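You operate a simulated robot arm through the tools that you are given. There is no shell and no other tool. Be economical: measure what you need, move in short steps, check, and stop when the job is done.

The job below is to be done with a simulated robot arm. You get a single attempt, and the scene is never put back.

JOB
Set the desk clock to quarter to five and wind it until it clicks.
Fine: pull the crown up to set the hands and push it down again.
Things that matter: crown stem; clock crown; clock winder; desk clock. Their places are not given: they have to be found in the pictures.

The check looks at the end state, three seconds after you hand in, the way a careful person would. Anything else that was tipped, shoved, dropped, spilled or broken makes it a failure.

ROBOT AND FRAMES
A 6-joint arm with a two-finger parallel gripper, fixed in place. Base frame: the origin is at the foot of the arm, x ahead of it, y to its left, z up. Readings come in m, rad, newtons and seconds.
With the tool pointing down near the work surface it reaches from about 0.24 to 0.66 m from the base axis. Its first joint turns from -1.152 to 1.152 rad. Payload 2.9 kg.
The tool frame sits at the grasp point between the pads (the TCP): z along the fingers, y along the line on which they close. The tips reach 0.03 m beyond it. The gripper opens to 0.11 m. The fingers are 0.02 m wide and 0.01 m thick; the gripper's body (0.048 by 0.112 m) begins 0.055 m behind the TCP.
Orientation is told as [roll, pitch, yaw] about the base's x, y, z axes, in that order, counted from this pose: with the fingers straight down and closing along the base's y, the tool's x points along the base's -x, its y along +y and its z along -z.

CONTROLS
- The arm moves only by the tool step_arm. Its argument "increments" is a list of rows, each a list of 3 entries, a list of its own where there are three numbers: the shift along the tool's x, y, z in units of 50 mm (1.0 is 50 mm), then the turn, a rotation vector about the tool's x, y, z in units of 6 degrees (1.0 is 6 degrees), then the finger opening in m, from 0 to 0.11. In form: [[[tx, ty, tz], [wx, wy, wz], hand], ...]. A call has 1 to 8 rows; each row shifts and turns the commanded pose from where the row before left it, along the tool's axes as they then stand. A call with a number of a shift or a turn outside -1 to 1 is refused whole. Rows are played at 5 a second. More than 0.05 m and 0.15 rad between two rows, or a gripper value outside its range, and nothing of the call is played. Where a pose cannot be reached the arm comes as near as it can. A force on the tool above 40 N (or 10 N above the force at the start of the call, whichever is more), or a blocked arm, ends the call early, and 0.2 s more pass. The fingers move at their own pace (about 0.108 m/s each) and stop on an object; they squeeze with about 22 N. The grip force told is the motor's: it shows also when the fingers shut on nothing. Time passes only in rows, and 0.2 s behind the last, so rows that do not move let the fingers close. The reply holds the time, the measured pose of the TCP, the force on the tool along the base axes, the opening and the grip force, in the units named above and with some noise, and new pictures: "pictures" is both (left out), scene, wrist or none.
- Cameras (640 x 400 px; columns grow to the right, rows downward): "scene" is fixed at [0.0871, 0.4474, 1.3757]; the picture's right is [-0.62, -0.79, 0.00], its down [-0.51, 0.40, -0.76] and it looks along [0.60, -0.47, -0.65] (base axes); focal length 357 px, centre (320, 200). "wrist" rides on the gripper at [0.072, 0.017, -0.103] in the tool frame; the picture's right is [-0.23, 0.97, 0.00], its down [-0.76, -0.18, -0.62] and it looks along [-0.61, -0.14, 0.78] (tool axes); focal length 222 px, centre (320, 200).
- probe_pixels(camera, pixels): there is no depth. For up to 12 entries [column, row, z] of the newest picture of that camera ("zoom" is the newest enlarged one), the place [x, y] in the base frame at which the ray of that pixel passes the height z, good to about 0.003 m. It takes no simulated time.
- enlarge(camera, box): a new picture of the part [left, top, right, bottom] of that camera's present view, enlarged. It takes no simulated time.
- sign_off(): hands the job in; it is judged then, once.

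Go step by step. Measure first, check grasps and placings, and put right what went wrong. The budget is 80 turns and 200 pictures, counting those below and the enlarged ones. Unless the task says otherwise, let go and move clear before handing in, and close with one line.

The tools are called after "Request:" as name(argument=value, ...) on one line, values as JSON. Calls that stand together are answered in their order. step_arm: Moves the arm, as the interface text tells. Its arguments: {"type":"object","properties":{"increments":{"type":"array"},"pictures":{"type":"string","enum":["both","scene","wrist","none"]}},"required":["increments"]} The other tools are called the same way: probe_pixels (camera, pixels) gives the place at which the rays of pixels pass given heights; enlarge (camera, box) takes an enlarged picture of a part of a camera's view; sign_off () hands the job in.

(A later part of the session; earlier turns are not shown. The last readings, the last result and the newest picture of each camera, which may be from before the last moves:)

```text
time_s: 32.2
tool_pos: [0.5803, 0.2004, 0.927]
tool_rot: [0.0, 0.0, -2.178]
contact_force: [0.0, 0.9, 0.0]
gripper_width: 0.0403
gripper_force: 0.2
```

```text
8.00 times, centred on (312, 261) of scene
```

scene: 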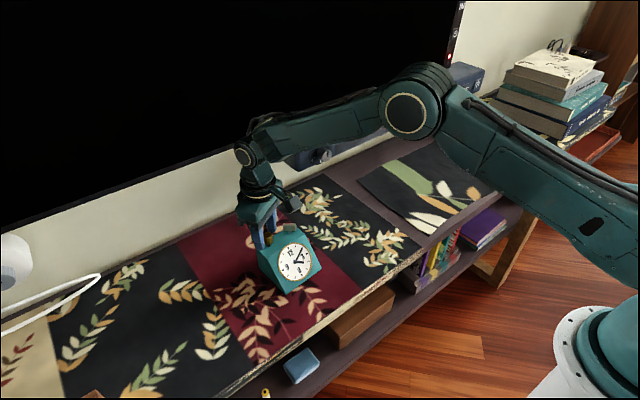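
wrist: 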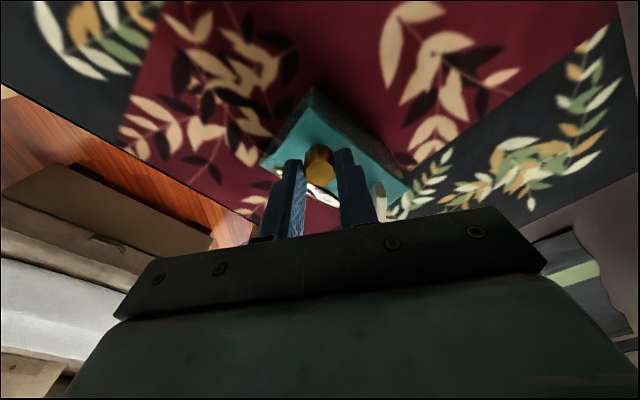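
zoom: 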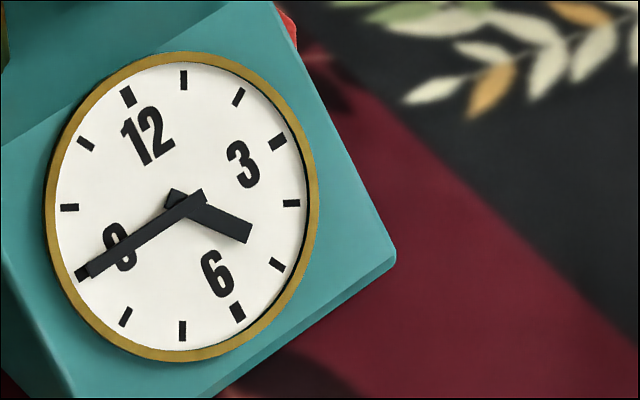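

The crown is seated with no stem showing, and the dial reads 4:45. Next is the winder: I'll rewind the wrist about 190° up here to get a large clockwise range.

Request:
step_arm(increments=[[[0, 0, -0.4], [0, 0, -1], 0.05], [[0, 0, 0], [0, 0, -1], 0.05], [[0, 0, 0], [0, 0, -1], 0.05], [[0, 0, 0], [0, 0, -1], 0.05], [[0, 0, 0], [0, 0, -1], 0.05], [[0, 0, 0], [0, 0, -1], 0.05], [[0, 0, 0], [0, 0, -1], 0.05], [[0, 0, 0], [0, 0, -1], 0.05]], pictures="none")

Request:
step_arm(increments=[[[0, 0, 0], [0, 0, -1], 0.05], [[0, 0, 0], [0, 0, -1], 0.05], [[0, 0, 0], [0, 0, -1], 0.05], [[0, 0, 0], [0, 0, -1], 0.05], [[0, 0, 0], [0, 0, -1], 0.05], [[0, 0, 0], [0, 0, -1], 0.05], [[0, 0, 0], [0, 0, -1], 0.05], [[0, 0, 0], [0, 0, -1], 0.05]], pictures="none")

Request:
step_arm(increments=[[[0, 0, 0], [0, 0, -1], 0.05], [[0, 0, 0], [0, 0, -1], 0.05], [[0, 0, 0], [0, 0, -1], 0.05], [[0, 0, 0], [0, 0, -1], 0.05], [[0, 0, 0], [0, 0, -1], 0.05], [[0, 0, 0], [0, 0, -0.8], 0.05], [[0, 0, 0], [0, 0, 0], 0.05]], pictures="none")

Request:
enlarge(camera="wrist", box=[200, 60, 400, 200])

```text
time_s: 34.0
tool_pos: [0.58, 0.2033, 0.9475]
tool_rot: [-0.002, 0.0, -1.338]
contact_force: [0.0, -0.4, 1.1]
gripper_width: 0.0499
gripper_force: 0.0
```

```text
time_s: 35.8
tool_pos: [0.5802, 0.2033, 0.9477]
tool_rot: [0.0, 0.001, -0.501]
contact_force: [0.4, 0.3, -0.2]
gripper_width: 0.0498
gripper_force: 0.1
```

```text
time_s: 37.4
tool_pos: [0.5809, 0.2045, 0.9477]
tool_rot: [0.001, 0.002, 0.106]
contact_force: [0.0, -0.2, -0.5]
gripper_width: 0.05
gripper_force: 0.1
```

```text
2.86 times, centred on (300, 130) of wrist
```

zoom: 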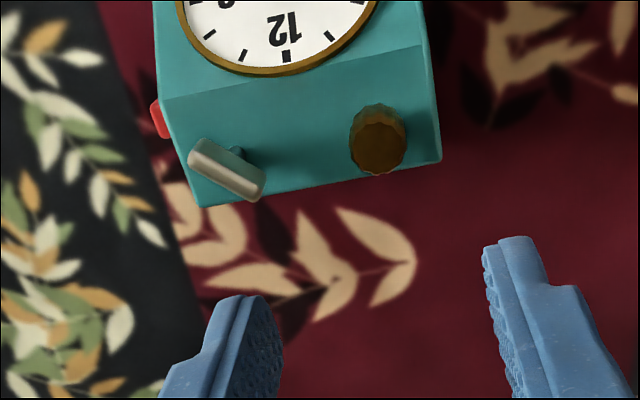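

The winder bar runs from zoom (193,155) to (260,190). I'll probe its ends and shift the gripper over it.

Request:
probe_pixels(camera="zoom", pixels=[[191, 157, 0.812], [254, 195, 0.812], [223, 175, 0.812], [240, 153, 0.785], [375, 149, 0.809]])

Request:
step_arm(increments=[[[0.06, -0.57, 0.4], [0, 0, 0], 0.05], [[0.06, -0.57, 0.4], [0, 0, 0], 0.05], [[0, 0, 0], [0, 0, 0], 0.05]], pictures="scene")

Request:
enlarge(camera="wrist", box=[240, 80, 400, 200])

```text
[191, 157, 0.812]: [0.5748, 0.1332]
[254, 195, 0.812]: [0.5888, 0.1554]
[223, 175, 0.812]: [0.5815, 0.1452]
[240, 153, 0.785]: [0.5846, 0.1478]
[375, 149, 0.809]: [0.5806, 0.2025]
```

```text
time_s: 38.2
tool_pos: [0.5795, 0.1467, 0.9074]
tool_rot: [-0.001, 0.001, 0.105]
contact_force: [0.2, -0.4, 0.1]
gripper_width: 0.0501
gripper_force: 0.0
```

scene: 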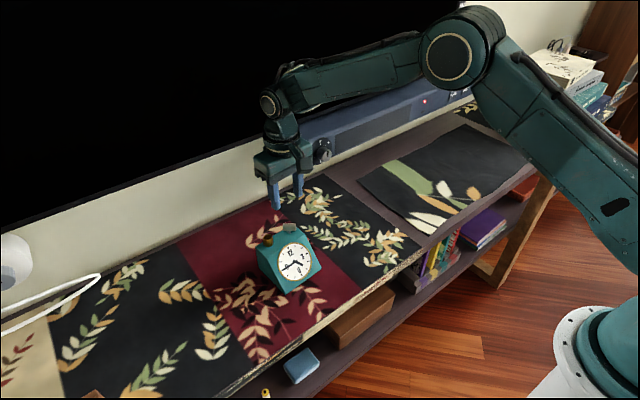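

```text
3.33 times, centred on (320, 140) of wrist
```

zoom: 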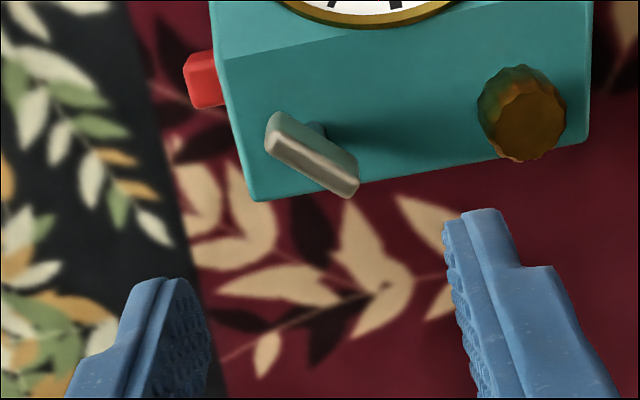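

The bar lies at about 58° from base x, centred near (0.5805, 0.1445). I'll turn to yaw 58° so the pads face its flat sides, then shift slightly.

Request:
step_arm(increments=[[[-0.02, -0.04, 0], [0, 0, -0.95], 0.045], [[0, 0, 0], [0, 0, -0.95], 0.04], [[0, 0, 0], [0, 0, -0.95], 0.04], [[0, 0, 0], [0, 0, -0.95], 0.04], [[0, 0, 0], [0, 0, -0.95], 0.04], [[0, 0, 0], [0, 0, -0.95], 0.04], [[0, 0, 0], [0, 0, -0.95], 0.04], [[0, 0, 0], [0, 0, -0.95], 0.04]], pictures="none")

Request:
step_arm(increments=[[[0, 0, 0.5], [0, 0, -1], 0.04], [[0, 0, 0.3], [0, 0, 0], 0.04], [[0, 0, 0], [0, 0, 0], 0.04]], pictures="none")

Request:
enlarge(camera="wrist", box=[240, 100, 400, 220])

Request:
enlarge(camera="scene", box=[235, 190, 345, 280])

```text
time_s: 40.0
tool_pos: [0.5814, 0.1435, 0.9086]
tool_rot: [0.002, 0.0, 0.902]
contact_force: [-0.5, -0.1, 0.2]
gripper_width: 0.0399
gripper_force: 0.2
```

```text
time_s: 40.8
tool_pos: [0.5823, 0.1444, 0.8673]
tool_rot: [0.0, -0.002, 1.004]
contact_force: [-0.2, 0.2, -0.8]
gripper_width: 0.04
gripper_force: 0.0
```

```text
3.33 times, centred on (320, 160) of wrist
```

zoom: 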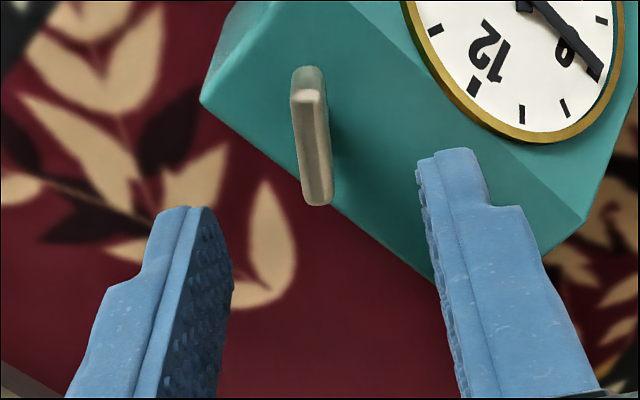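

```text
4.44 times, centred on (290, 235) of scene
```

zoom: 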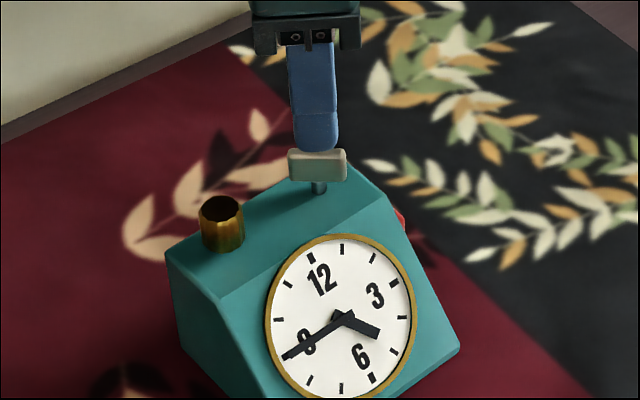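

The bar is almost parallel to the pads. I'll probe its ends for the residual angle and offset.

Request:
probe_pixels(camera="wrist", pixels=[[316.5, 128.8, 0.814], [320.3, 158.5, 0.814], [318, 142.5, 0.814]])

Request:
probe_pixels(camera="zoom", pixels=[[318, 154, 0.81], [318, 154, 0.814], [318, 154, 0.818], [318, 192, 0.784]])

```text
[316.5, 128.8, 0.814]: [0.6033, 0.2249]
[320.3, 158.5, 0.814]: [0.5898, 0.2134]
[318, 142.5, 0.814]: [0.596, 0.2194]
```

```text
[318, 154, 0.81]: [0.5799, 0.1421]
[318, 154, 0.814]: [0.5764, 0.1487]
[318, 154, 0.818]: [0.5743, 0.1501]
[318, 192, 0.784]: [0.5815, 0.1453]
```

That wrist probe used an older picture, so I worked from the zoom geometry instead. The bar is about 7° off the pads, and its centre is 2–4 mm to tool +x. I'll turn 6.6°, shift 2.5 mm and descend partway.

Request:
step_arm(increments=[[[0.05, 0, 0], [0, 0, 0.55], 0.04], [[0, 0, 0.2], [0, 0, 0.55], 0.04], [[0, 0, 0.2], [0, 0, 0], 0.04], [[0, 0, 0.2], [0, 0, 0], 0.04], [[0, 0, 0], [0, 0, 0], 0.04]], pictures="wrist")

Request:
enlarge(camera="wrist", box=[240, 100, 400, 220])

Request:
enlarge(camera="scene", box=[235, 190, 345, 280])

```text
time_s: 42.0
tool_pos: [0.5802, 0.1423, 0.8376]
tool_rot: [0.0, -0.002, 0.889]
contact_force: [0.5, 0.6, -1.0]
gripper_width: 0.0402
gripper_force: 0.0
```

wrist: 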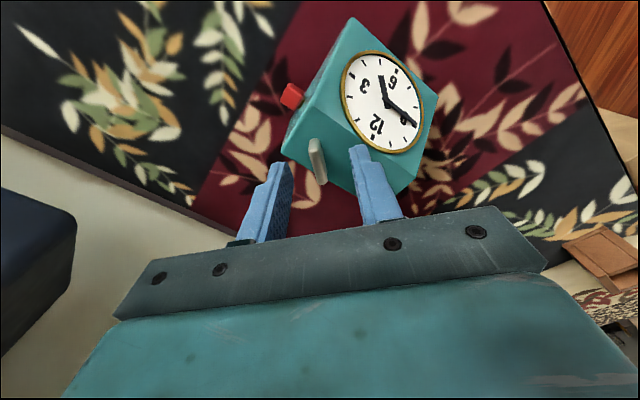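

```text
3.33 times, centred on (320, 160) of wrist
```

zoom: 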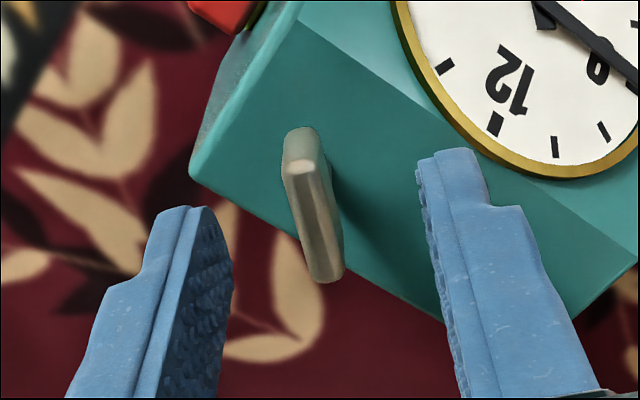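

```text
4.44 times, centred on (290, 235) of scene
```

zoom: 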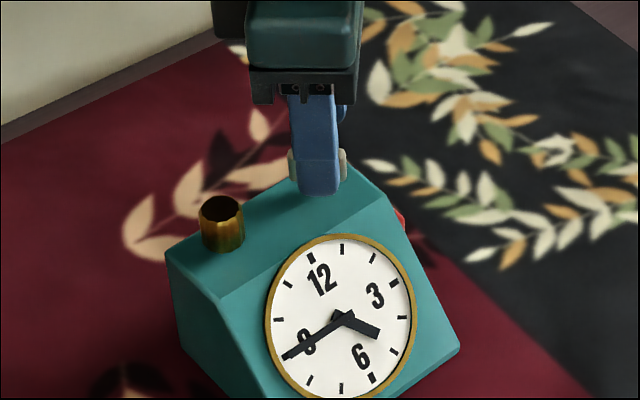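

The bar is now parallel to the pads and centred within 1 mm. I'll descend 1 cm and close on it.

Request:
step_arm(increments=[[[0, -0.02, 0.1], [0, 0, 0], 0.04], [[0, 0, 0.1], [0, 0, 0], 0.04], [[0, 0, 0], [0, 0, 0], 0.0], [[0, 0, 0], [0, 0, 0], 0.0], [[0, 0, 0], [0, 0, 0], 0.0]], pictures="wrist")

Request:
enlarge(camera="scene", box=[235, 190, 345, 300])

```text
time_s: 43.2
tool_pos: [0.5812, 0.1408, 0.8285]
tool_rot: [-0.001, 0.0, 0.89]
contact_force: [6.2, -4.6, -0.2]
gripper_width: 0.0079
gripper_force: 21.9
```

wrist: 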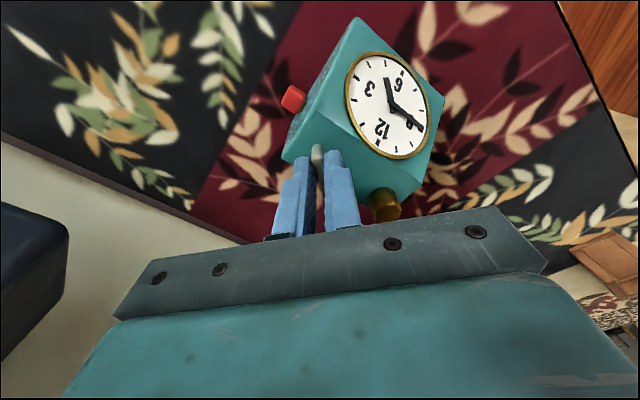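

```text
3.64 times, centred on (290, 245) of scene
```

zoom: 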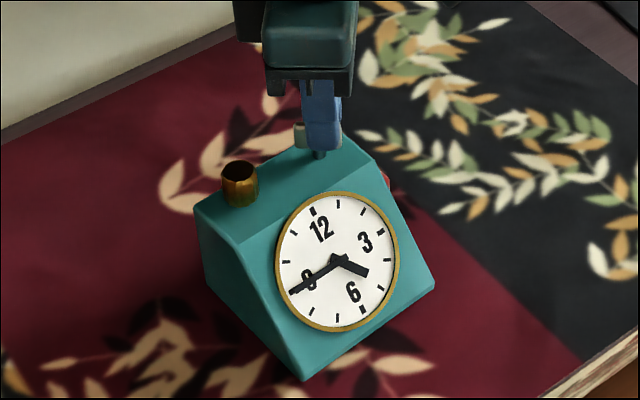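

The bar is gripped, with an opening of 7.9 mm. There is a 7 N side load along tool -y, so I'll ease 1 mm that way and then turn 18° clockwise.

Request:
step_arm(increments=[[[0, -0.02, 0], [0, 0, 0], 0.0], [[0, 0, 0], [0, 0, 0], 0.0]], pictures="none")

Request:
step_arm(increments=[[[0, 0, 0], [0, 0, 1], 0.0], [[0, 0, 0], [0, 0, 1], 0.0], [[0, 0, 0], [0, 0, 1], 0.0], [[0, 0, 0], [0, 0, 0], 0.0]], pictures="none")

Request:
enlarge(camera="scene", box=[235, 190, 345, 300])

```text
time_s: 43.8
tool_pos: [0.5809, 0.1411, 0.8271]
tool_rot: [0.0, -0.002, 0.891]
contact_force: [-1.2, -5.5, 4.1]
gripper_width: 0.0078
gripper_force: 22.2
```

```text
time_s: 44.8
tool_pos: [0.5817, 0.1411, 0.8284]
tool_rot: [-0.001, 0.0, 0.576]
contact_force: [-7.3, 1.8, 10.3]
gripper_width: 0.0074
gripper_force: 22.0
```

```text
3.64 times, centred on (290, 245) of scene
```

zoom: 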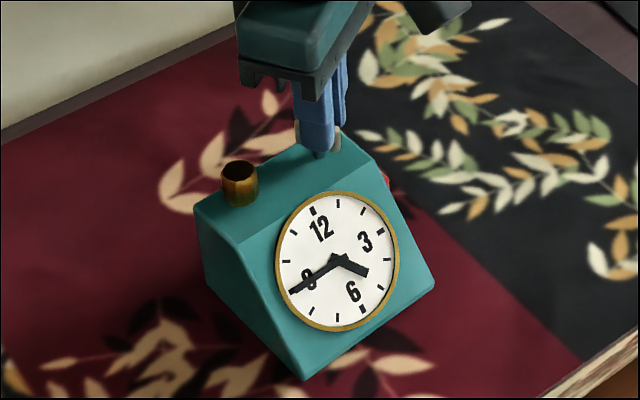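

The clock stays still. I'll check in the wrist view that the bar turned with the fingers.

Request:
enlarge(camera="wrist", box=[240, 100, 400, 220])

```text
3.33 times, centred on (320, 160) of wrist
```

zoom: 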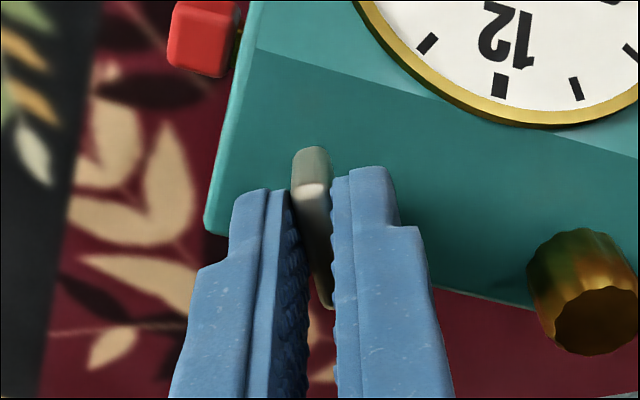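

The bar turns with the fingers. I'll keep winding clockwise and watch for a stop or click.

Request:
step_arm(increments=[[[0, 0, -0.01], [0, 0, 1], 0.0], [[0, 0, 0], [0, 0, 1], 0.0], [[0, 0, 0], [0, 0, 1], 0.0], [[0, 0, 0], [0, 0, 1], 0.0], [[0, 0, 0], [0, 0, 1], 0.0], [[0, 0, 0], [0, 0, 0], 0.0]], pictures="none")

Request:
enlarge(camera="wrist", box=[240, 100, 400, 220])

Request:
enlarge(camera="scene", box=[235, 190, 345, 300])

```text
time_s: 46.2
tool_pos: [0.5816, 0.1414, 0.8286]
tool_rot: [-0.001, 0.0, 0.052]
contact_force: [-9.4, 9.3, 12.0]
gripper_width: 0.0079
gripper_force: 22.4
```

```text
3.33 times, centred on (320, 160) of wrist
```

zoom: 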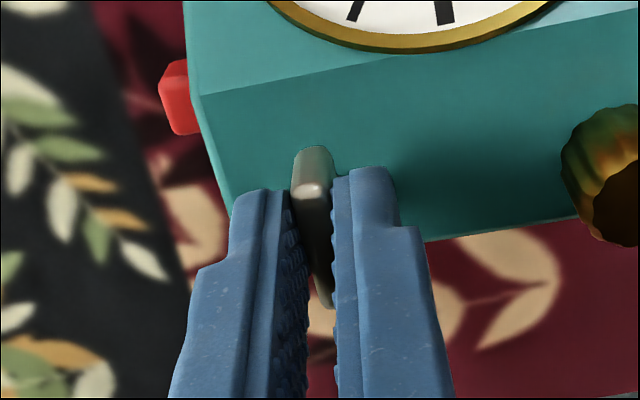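

```text
3.64 times, centred on (290, 245) of scene
```

zoom: 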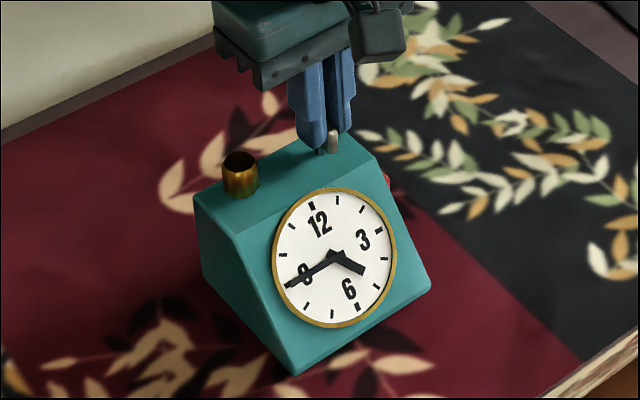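

The clock's corner moved from zoom (303,380) to (293,376), a small clockwise twist, and the side load is 13 N. I'll release to relieve the load and re-examine.

Request:
step_arm(increments=[[[0, 0, 0], [0, 0, 0], 0.03], [[0, 0, 0], [0, 0, 0], 0.03], [[0, 0, -0.2], [0, 0, 0], 0.03], [[0, 0, 0], [0, 0, 0], 0.03]], pictures="wrist")

Request:
enlarge(camera="wrist", box=[240, 100, 400, 220])

Request:
enlarge(camera="scene", box=[235, 190, 345, 300])

```text
time_s: 47.2
tool_pos: [0.5827, 0.1393, 0.8382]
tool_rot: [0.0, 0.0, 0.053]
contact_force: [-0.4, 0.3, 1.5]
gripper_width: 0.03
gripper_force: 0.1
```

wrist: 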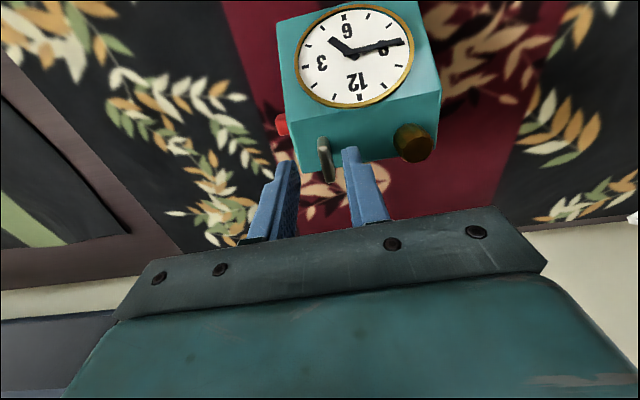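

```text
3.33 times, centred on (320, 160) of wrist
```

zoom: 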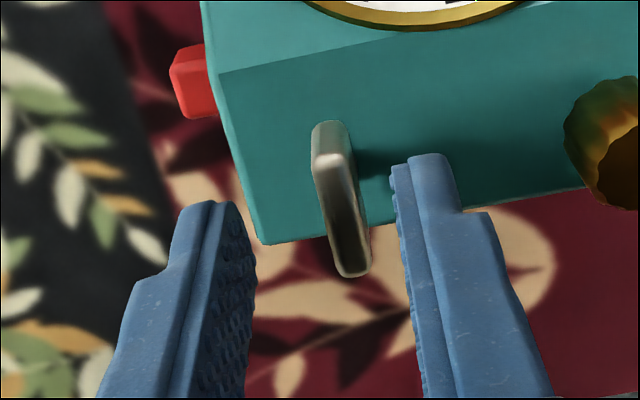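

```text
3.64 times, centred on (290, 245) of scene
```

zoom: 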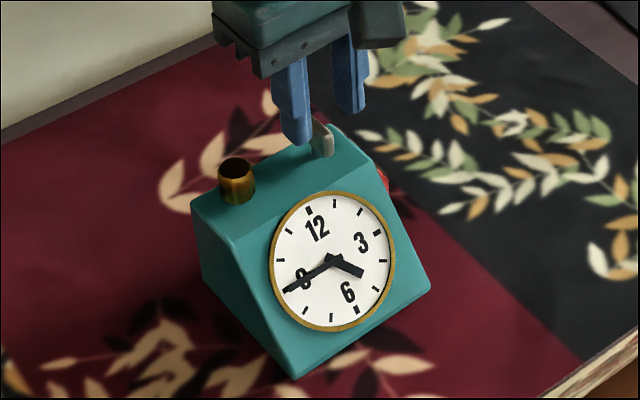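

The clock is stable and the winder held its turn. Seen from here, the bar centre is 5 mm to tool +y and 2 mm to tool +x of the TCP, and that eccentricity caused the drag. I'll recentre, descend and regrip.

Request:
step_arm(increments=[[[0.04, 0.1, 0], [0, 0, 0], 0.03], [[0, 0, 0.1], [0, 0, 0], 0.03], [[0, 0, 0.08], [0, 0, 0], 0.03], [[0, 0, 0], [0, 0, 0], 0.03]], pictures="none")

Request:
enlarge(camera="wrist", box=[240, 100, 400, 220])

```text
time_s: 48.2
tool_pos: [0.5792, 0.1473, 0.8285]
tool_rot: [0.002, 0.0, 0.052]
contact_force: [-0.8, 0.0, -0.2]
gripper_width: 0.0302
gripper_force: 0.0
```

```text
3.33 times, centred on (320, 160) of wrist
```

zoom: 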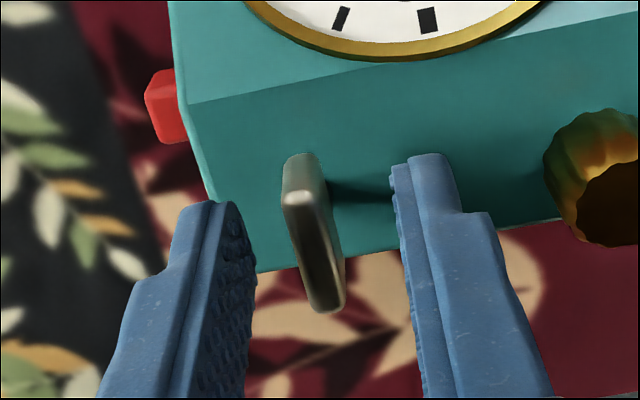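

The bar is now centred to within about 1 mm. I'll close and wind 30° more.

Request:
step_arm(increments=[[[0, -0.02, 0], [0, 0, 0], 0.0], [[0, 0, 0], [0, 0, 0], 0.0], [[0, 0, 0], [0, 0, 0], 0.0], [[0, 0, 0], [0, 0, 1], 0.0], [[0, 0, 0], [0, 0, 1], 0.0], [[0, 0, 0], [0, 0, 1], 0.0], [[0, 0, 0], [0, 0, 1], 0.0], [[0, 0, 0], [0, 0, 1], 0.0]], pictures="none")

Request:
enlarge(camera="wrist", box=[240, 100, 400, 220])

Request:
enlarge(camera="scene", box=[235, 190, 345, 300])

```text
time_s: 50.0
tool_pos: [0.5785, 0.1461, 0.8283]
tool_rot: [0.001, -0.001, -0.473]
contact_force: [3.6, 4.0, 0.4]
gripper_width: 0.0078
gripper_force: 22.3
```

```text
3.33 times, centred on (320, 160) of wrist
```

zoom: 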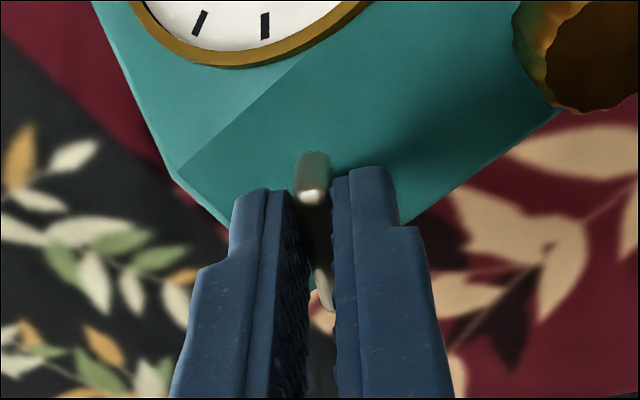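

```text
3.64 times, centred on (290, 245) of scene
```

zoom: 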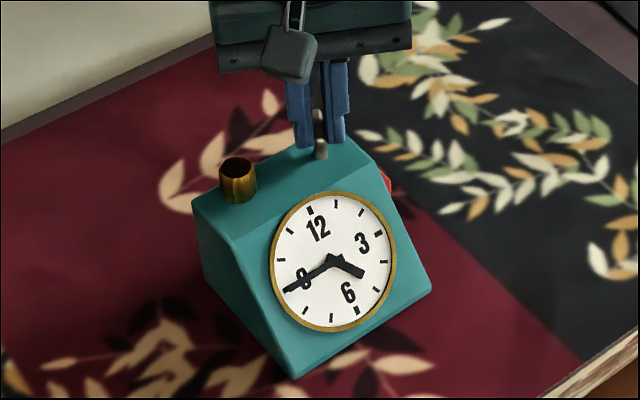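

The clock stays still, forces are low and the winder is at about 78° total. I'll continue 42° and check again.

Request:
step_arm(increments=[[[0, 0, 0], [0, 0, 1], 0.0], [[0, 0, 0], [0, 0, 1], 0.0], [[0, 0, 0], [0, 0, 1], 0.0], [[0, 0, 0], [0, 0, 1], 0.0], [[0, 0, 0], [0, 0, 1], 0.0], [[0, 0, 0], [0, 0, 1], 0.0], [[0, 0, 0], [0, 0, 1], 0.0], [[0, 0, 0], [0, 0, 0], 0.0]], pictures="none")

Request:
enlarge(camera="wrist", box=[240, 100, 400, 220])

Request:
enlarge(camera="scene", box=[235, 190, 345, 300])

```text
time_s: 51.8
tool_pos: [0.5792, 0.1442, 0.8307]
tool_rot: [0.0, 0.0, -1.208]
contact_force: [4.3, -2.3, 0.8]
gripper_width: 0.0074
gripper_force: 22.1
```

```text
3.33 times, centred on (320, 160) of wrist
```

zoom: 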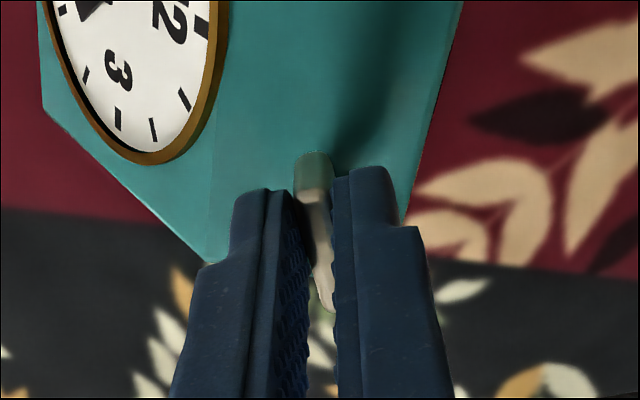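

```text
3.64 times, centred on (290, 245) of scene
```

zoom: 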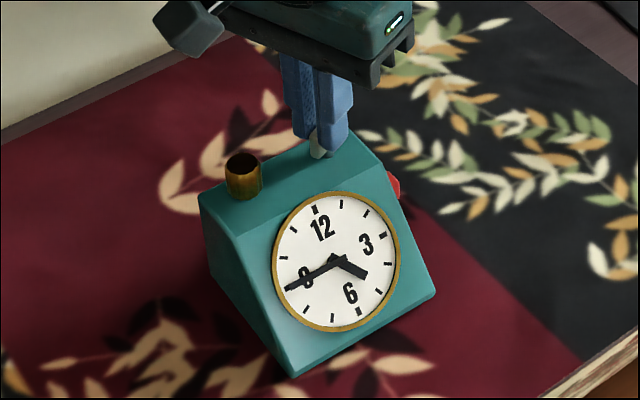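

The side forces are low, but the clock twisted slightly clockwise this time (right corner from zoom (430,285) to (437,292)), which suggests the winder reached a stop. I'll measure the clock's yaw before and after.

Request:
probe_pixels(camera="zoom", pixels=[[294, 377, 0.7], [437, 292, 0.7], [294, 379, 0.7], [431, 286, 0.7], [213, 282, 0.7]])

Request:
enlarge(camera="scene", box=[260, 215, 330, 265])

```text
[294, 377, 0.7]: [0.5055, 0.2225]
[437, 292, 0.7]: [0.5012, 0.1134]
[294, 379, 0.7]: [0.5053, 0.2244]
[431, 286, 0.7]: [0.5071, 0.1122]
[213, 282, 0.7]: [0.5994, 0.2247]
```

```text
8.00 times, centred on (295, 240) of scene
```

zoom: 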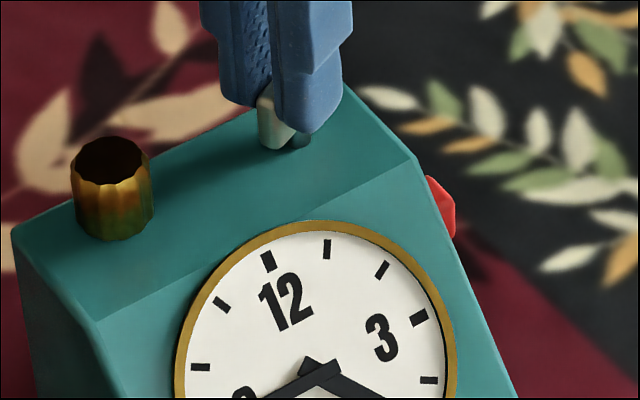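

The clock has yawed about 3° in that last stretch. I'll turn a small 5° more and see whether the whole clock follows, which would mean a hard stop.

Request:
step_arm(increments=[[[0, 0, 0], [0, 0, 0.5], 0.0], [[0, 0, 0], [0, 0, 0.5], 0.0], [[0, 0, 0], [0, 0, 0], 0.0]], pictures="none")

Request:
enlarge(camera="scene", box=[235, 190, 345, 300])

Request:
enlarge(camera="wrist", box=[240, 100, 400, 220])

```text
time_s: 52.6
tool_pos: [0.5794, 0.1446, 0.8289]
tool_rot: [-0.001, 0.0, -1.309]
contact_force: [1.7, -1.8, -0.3]
gripper_width: 0.0075
gripper_force: 22.6
```

```text
3.64 times, centred on (290, 245) of scene
```

zoom: 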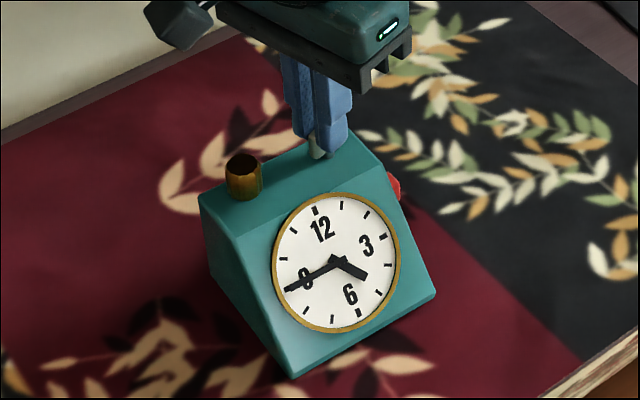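

```text
3.33 times, centred on (320, 160) of wrist
```

zoom: 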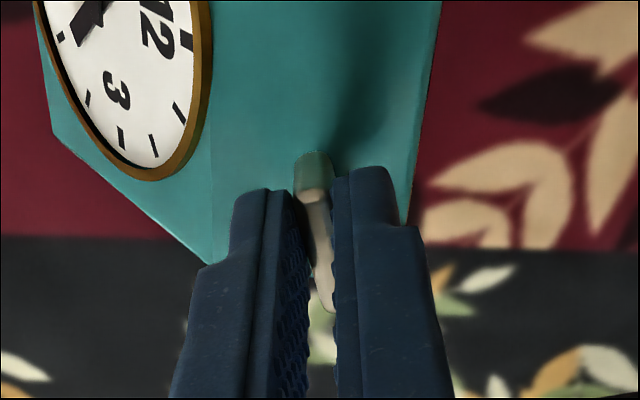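

The clock didn't follow and the bar did, so there is no stop yet; the earlier twist was a centring effect. I'll continue winding 24° at a time.

Request:
step_arm(increments=[[[0, 0, 0], [0, 0, 1], 0.0], [[0, 0, 0], [0, 0, 1], 0.0], [[0, 0, 0], [0, 0, 1], 0.0], [[0, 0, 0], [0, 0, 1], 0.0], [[0, 0, 0], [0, 0, 0], 0.0]], pictures="none")

Request:
enlarge(camera="scene", box=[235, 190, 345, 300])

Request:
enlarge(camera="wrist", box=[240, 100, 400, 220])

```text
time_s: 53.8
tool_pos: [0.5798, 0.1445, 0.8288]
tool_rot: [0.0, 0.001, -1.73]
contact_force: [1.5, -2.6, 0.1]
gripper_width: 0.0078
gripper_force: 21.8
```

```text
3.64 times, centred on (290, 245) of scene
```

zoom: 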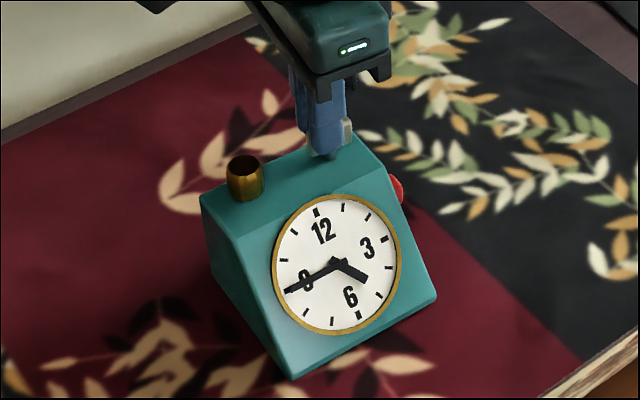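

```text
3.33 times, centred on (320, 160) of wrist
```

zoom: 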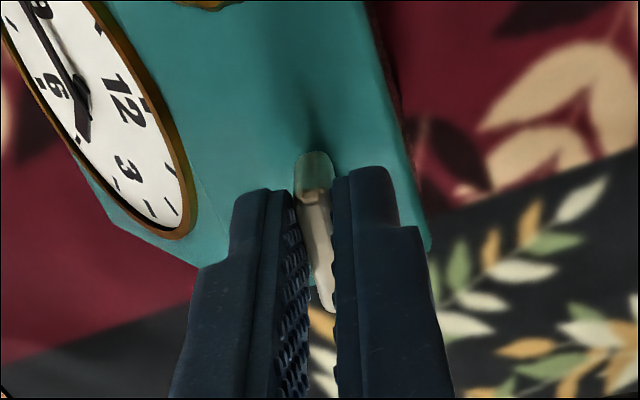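

The clock is steady and the winder is at about 150°. I'll do another 24°.

Request:
step_arm(increments=[[[0, 0, 0], [0, 0, 1], 0.0], [[0, 0, 0], [0, 0, 1], 0.0], [[0, 0, 0], [0, 0, 1], 0.0], [[0, 0, 0], [0, 0, 1], 0.0], [[0, 0, 0], [0, 0, 0], 0.0]], pictures="none")

Request:
enlarge(camera="scene", box=[235, 190, 345, 300])

Request:
enlarge(camera="wrist", box=[240, 100, 400, 220])

```text
time_s: 55.0
tool_pos: [0.5778, 0.146, 0.8289]
tool_rot: [0.001, 0.0, -2.148]
contact_force: [2.2, -2.6, 1.1]
gripper_width: 0.0076
gripper_force: 21.5
```

```text
3.64 times, centred on (290, 245) of scene
```

zoom: 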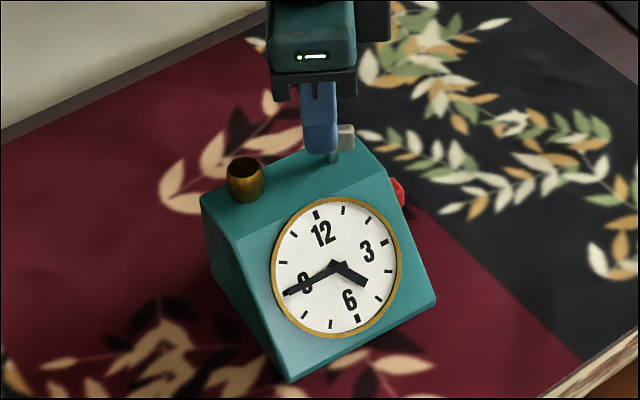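

```text
3.33 times, centred on (320, 160) of wrist
```

zoom: 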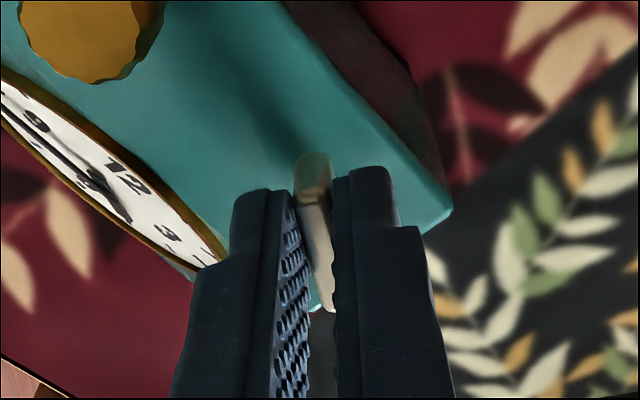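

The clock has crept by about a millimetre and the winder is at about 170°. I'll continue another 24° and compare.

Request:
step_arm(increments=[[[0, 0, 0], [0, 0, 1], 0.0], [[0, 0, 0], [0, 0, 1], 0.0], [[0, 0, 0], [0, 0, 1], 0.0], [[0, 0, 0], [0, 0, 1], 0.0], [[0, 0, 0], [0, 0, 0], 0.0]], pictures="none")

Request:
enlarge(camera="scene", box=[235, 190, 345, 300])

Request:
enlarge(camera="wrist", box=[240, 100, 400, 220])

```text
time_s: 56.2
tool_pos: [0.58, 0.145, 0.8287]
tool_rot: [0.0, 0.0, -2.568]
contact_force: [1.9, -1.4, 0.5]
gripper_width: 0.008
gripper_force: 22.7
```

```text
3.64 times, centred on (290, 245) of scene
```

zoom: 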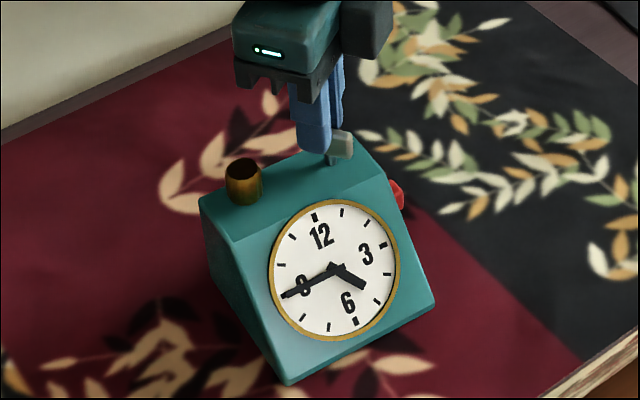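

```text
3.33 times, centred on (320, 160) of wrist
```

zoom: 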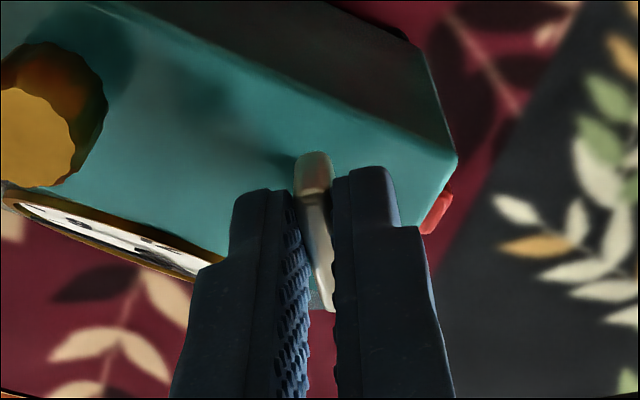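

Still no hard stop at about 195°, with the clock creeping slightly under the winding torque. I'll release, rise, rewind the wrist 180° (the bar is symmetric), regrip, and press down lightly from now on to keep the clock planted.

Request:
step_arm(increments=[[[0, 0, 0], [0, 0, 0], 0.03], [[0, 0, 0], [0, 0, 0], 0.035], [[0, 0, -0.5], [0, 0, 0], 0.035], [[0, 0, -0.5], [0, 0, 0], 0.035], [[0, 0, 0], [0, 0, -1], 0.035], [[0, 0, 0], [0, 0, -1], 0.035], [[0, 0, 0], [0, 0, -1], 0.035], [[0, 0, 0], [0, 0, -1], 0.035]], pictures="none")

Request:
step_arm(increments=[[[0, 0, 0], [0, 0, -1], 0.035], [[0, 0, 0], [0, 0, -1], 0.035], [[0, 0, 0], [0, 0, -1], 0.035], [[0, 0, 0], [0, 0, -1], 0.035], [[0, 0, 0], [0, 0, -1], 0.035], [[0, 0, 0], [0, 0, -1], 0.035], [[0, 0, 0], [0, 0, -1], 0.035], [[0, 0, 0], [0, 0, -1], 0.035]], pictures="none")

Request:
step_arm(increments=[[[0, 0, 0], [0, 0, -1], 0.035], [[0, 0, 0], [0, 0, -1], 0.035], [[0, 0, 0], [0, 0, -1], 0.035], [[0, 0, 0], [0, 0, -1], 0.035], [[0, 0, 0], [0, 0, -1], 0.035], [[0, 0, 0], [0, 0, -1], 0.035], [[0, 0, 0], [0, 0, -1], 0.035], [[0, 0, 0], [0, 0, -1], 0.035]], pictures="none")

Request:
step_arm(increments=[[[0, 0, 0], [0, 0, -1], 0.035], [[0, 0, 0], [0, 0, -1], 0.035], [[0, 0, 0], [0, 0, -1], 0.035], [[0, 0, 0], [0, 0, -1], 0.035], [[0, 0, 0], [0, 0, -1], 0.035], [[0, 0, 0], [0, 0, -1], 0.035], [[0, 0, 0], [0, 0, -1], 0.035], [[0, 0, 0], [0, 0, -1], 0.035]], pictures="none")

Request:
step_arm(increments=[[[0, 0, 0], [0, 0, -1], 0.035], [[0, 0, 0], [0, 0, -1], 0.035], [[0, 0, 0], [0, 0, 0], 0.035]], pictures="both")

Request:
enlarge(camera="wrist", box=[240, 100, 400, 220])

Request:
enlarge(camera="scene", box=[235, 190, 345, 300])

```text
time_s: 58.0
tool_pos: [0.5797, 0.1455, 0.8791]
tool_rot: [0.001, 0.0, -2.144]
contact_force: [0.6, -0.1, 0.8]
gripper_width: 0.035
gripper_force: 0.1
```

```text
time_s: 59.8
tool_pos: [0.5789, 0.1445, 0.8785]
tool_rot: [0.0, 0.001, -1.306]
contact_force: [-0.6, 0.3, -0.4]
gripper_width: 0.035
gripper_force: 0.0
```

```text
time_s: 61.6
tool_pos: [0.5803, 0.1451, 0.8775]
tool_rot: [0.001, 0.0, -0.471]
contact_force: [0.4, 0.6, 0.5]
gripper_width: 0.0352
gripper_force: 0.0
```

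```text
time_s: 63.4
tool_pos: [0.5791, 0.1447, 0.8792]
tool_rot: [-0.001, 0.001, 0.369]
contact_force: [0.2, 0.7, 0.2]
gripper_width: 0.0351
gripper_force: 0.0
```

```text
time_s: 64.2
tool_pos: [0.5794, 0.1442, 0.8795]
tool_rot: [-0.001, -0.001, 0.578]
contact_force: [-0.7, -0.1, -0.3]
gripper_width: 0.0348
gripper_force: 0.1
```

scene: 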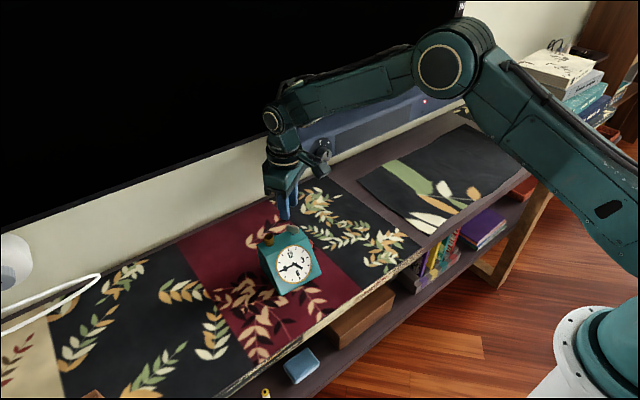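
wrist: 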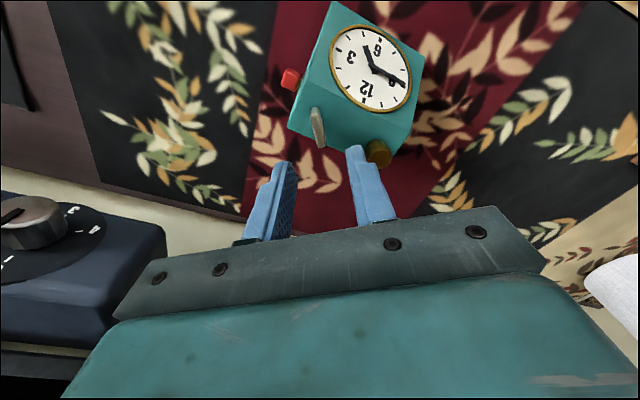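

```text
3.33 times, centred on (320, 160) of wrist
```

zoom: 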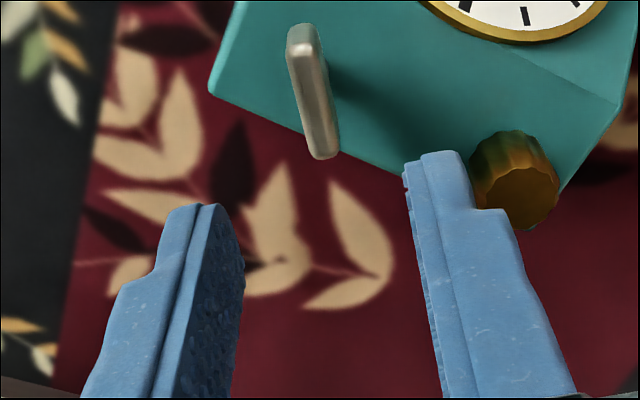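

```text
3.64 times, centred on (290, 245) of scene
```

zoom: 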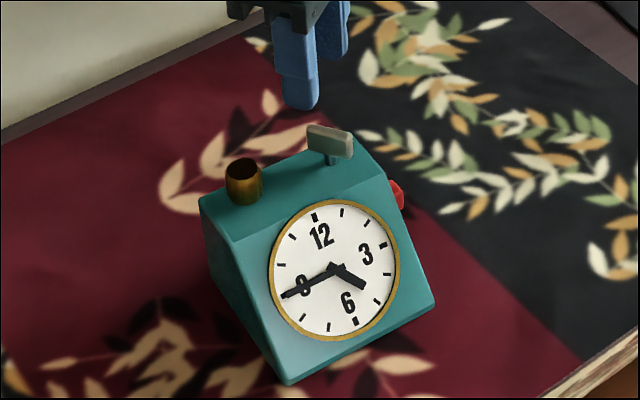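

The winder held its position. The bar is parallel to the pads within about 2° and lies somewhat to tool +x. I'll shift 4 mm, descend to z 0.838 and measure at close range.

Request:
step_arm(increments=[[[0.08, 0, 0], [0, 0, 0.35], 0.035], [[0, 0, 0.4], [0, 0, 0], 0.035], [[0, 0, 0.42], [0, 0, 0], 0.035], [[0, 0, 0], [0, 0, 0], 0.035]], pictures="none")

Request:
enlarge(camera="wrist", box=[240, 100, 400, 220])

```text
time_s: 65.2
tool_pos: [0.5761, 0.1436, 0.8371]
tool_rot: [0.0, -0.001, 0.539]
contact_force: [0.0, 0.4, 0.3]
gripper_width: 0.0352
gripper_force: 0.1
```

```text
3.33 times, centred on (320, 160) of wrist
```

zoom: 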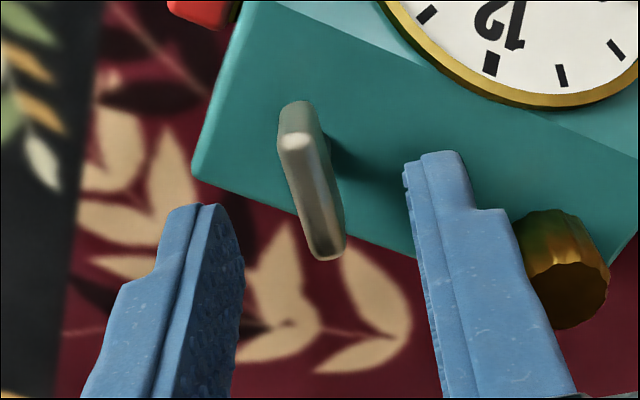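

The bar is parallel to the pads, and its centre is about 5 mm to tool +x. I'll cross-check this with the scene camera.

Request:
probe_pixels(camera="scene", pixels=[[292.7, 227.5, 0.808], [292.7, 227.5, 0.812], [293.4, 233.3, 0.785], [268.8, 235.9, 0.812], [280.6, 296.0, 0.7], [322, 270, 0.7]])

Request:
enlarge(camera="scene", box=[260, 205, 330, 255])

```text
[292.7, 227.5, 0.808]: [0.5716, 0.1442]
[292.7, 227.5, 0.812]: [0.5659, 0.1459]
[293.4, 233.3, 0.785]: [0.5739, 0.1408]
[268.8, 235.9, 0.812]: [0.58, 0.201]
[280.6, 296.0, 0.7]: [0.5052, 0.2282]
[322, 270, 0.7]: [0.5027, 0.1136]
```

```text
8.00 times, centred on (295, 230) of scene
```

zoom: 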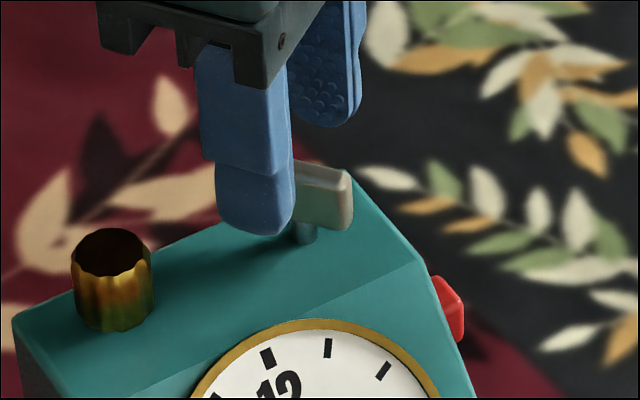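

Both views put the winder axis near (0.5725, 0.142). I'll shift 4 mm along tool x, descend 9 mm and grip.

Request:
step_arm(increments=[[[0.08, 0, 0], [0, 0, 0], 0.035], [[0, 0, 0.09], [0, 0, 0], 0.035], [[0, 0, 0.09], [0, 0, 0], 0.035], [[0, 0, 0], [0, 0, 0], 0.0], [[0, 0, 0], [0, 0, 0], 0.0], [[0, 0, 0], [0, 0, 0], 0.0]], pictures="none")

Request:
enlarge(camera="scene", box=[235, 190, 345, 300])

```text
time_s: 66.6
tool_pos: [0.5748, 0.1403, 0.8291]
tool_rot: [0.001, 0.001, 0.54]
contact_force: [0.5, -3.9, 0.7]
gripper_width: 0.0076
gripper_force: 21.7
```

```text
3.64 times, centred on (290, 245) of scene
```

zoom: 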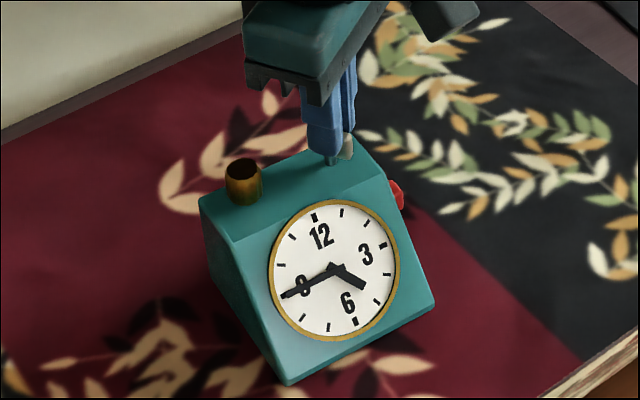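

Gripped without moving the clock. I'll press down lightly (about 1.5 mm) and wind another 36°.

Request:
step_arm(increments=[[[0, 0, 0.03], [0, 0, 0], 0.0], [[0, 0, 0], [0, 0, 1], 0.0], [[0, 0, 0], [0, 0, 1], 0.0], [[0, 0, 0], [0, 0, 1], 0.0], [[0, 0, 0], [0, 0, 1], 0.0], [[0, 0, 0], [0, 0, 1], 0.0], [[0, 0, 0], [0, 0, 1], 0.0], [[0, 0, 0], [0, 0, 0], 0.0]], pictures="none")

Request:
enlarge(camera="scene", box=[235, 190, 345, 300])

Request:
enlarge(camera="wrist", box=[240, 100, 400, 220])

```text
time_s: 68.4
tool_pos: [0.5729, 0.142, 0.8293]
tool_rot: [0.001, -0.005, -0.088]
contact_force: [0.0, 9.4, 17.6]
gripper_width: 0.0075
gripper_force: 22.3
```

```text
3.64 times, centred on (290, 245) of scene
```

zoom: 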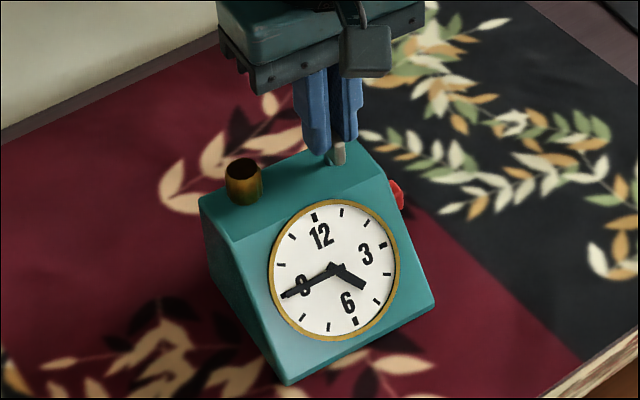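

```text
3.33 times, centred on (320, 160) of wrist
```

zoom: 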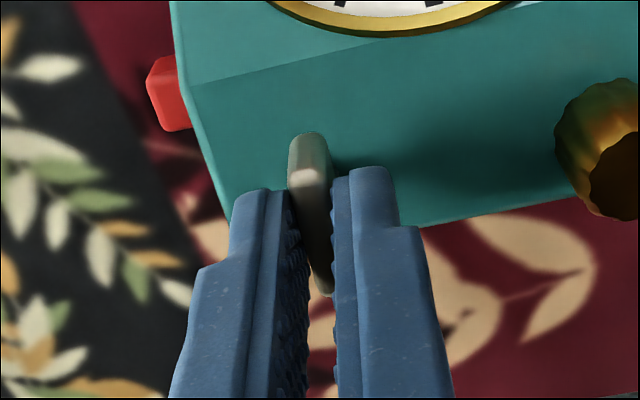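

With the downward press the clock didn't move at all. I'll ease 1 mm toward +y and continue 42°.

Request:
step_arm(increments=[[[0, 0.02, 0], [0, 0, 1], 0.0], [[0, 0, 0], [0, 0, 1], 0.0], [[0, 0, 0], [0, 0, 1], 0.0], [[0, 0, 0], [0, 0, 1], 0.0], [[0, 0, 0], [0, 0, 1], 0.0], [[0, 0, 0], [0, 0, 1], 0.0], [[0, 0, 0], [0, 0, 1], 0.0], [[0, 0, 0], [0, 0, 0], 0.0]], pictures="none")

Request:
enlarge(camera="scene", box=[235, 190, 345, 300])

Request:
enlarge(camera="wrist", box=[240, 100, 400, 220])

```text
time_s: 70.2
tool_pos: [0.5743, 0.1413, 0.8284]
tool_rot: [0.003, -0.002, -0.824]
contact_force: [8.3, 7.6, 17.4]
gripper_width: 0.0079
gripper_force: 22.5
```

```text
3.64 times, centred on (290, 245) of scene
```

zoom: 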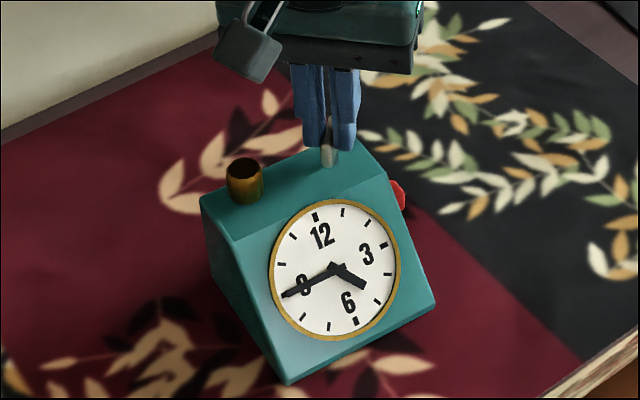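

```text
3.33 times, centred on (320, 160) of wrist
```

zoom: 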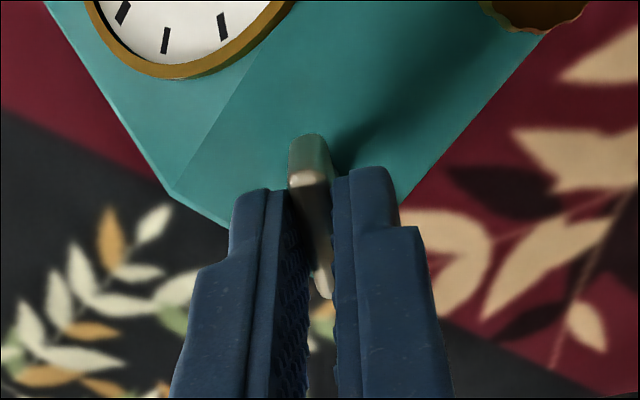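

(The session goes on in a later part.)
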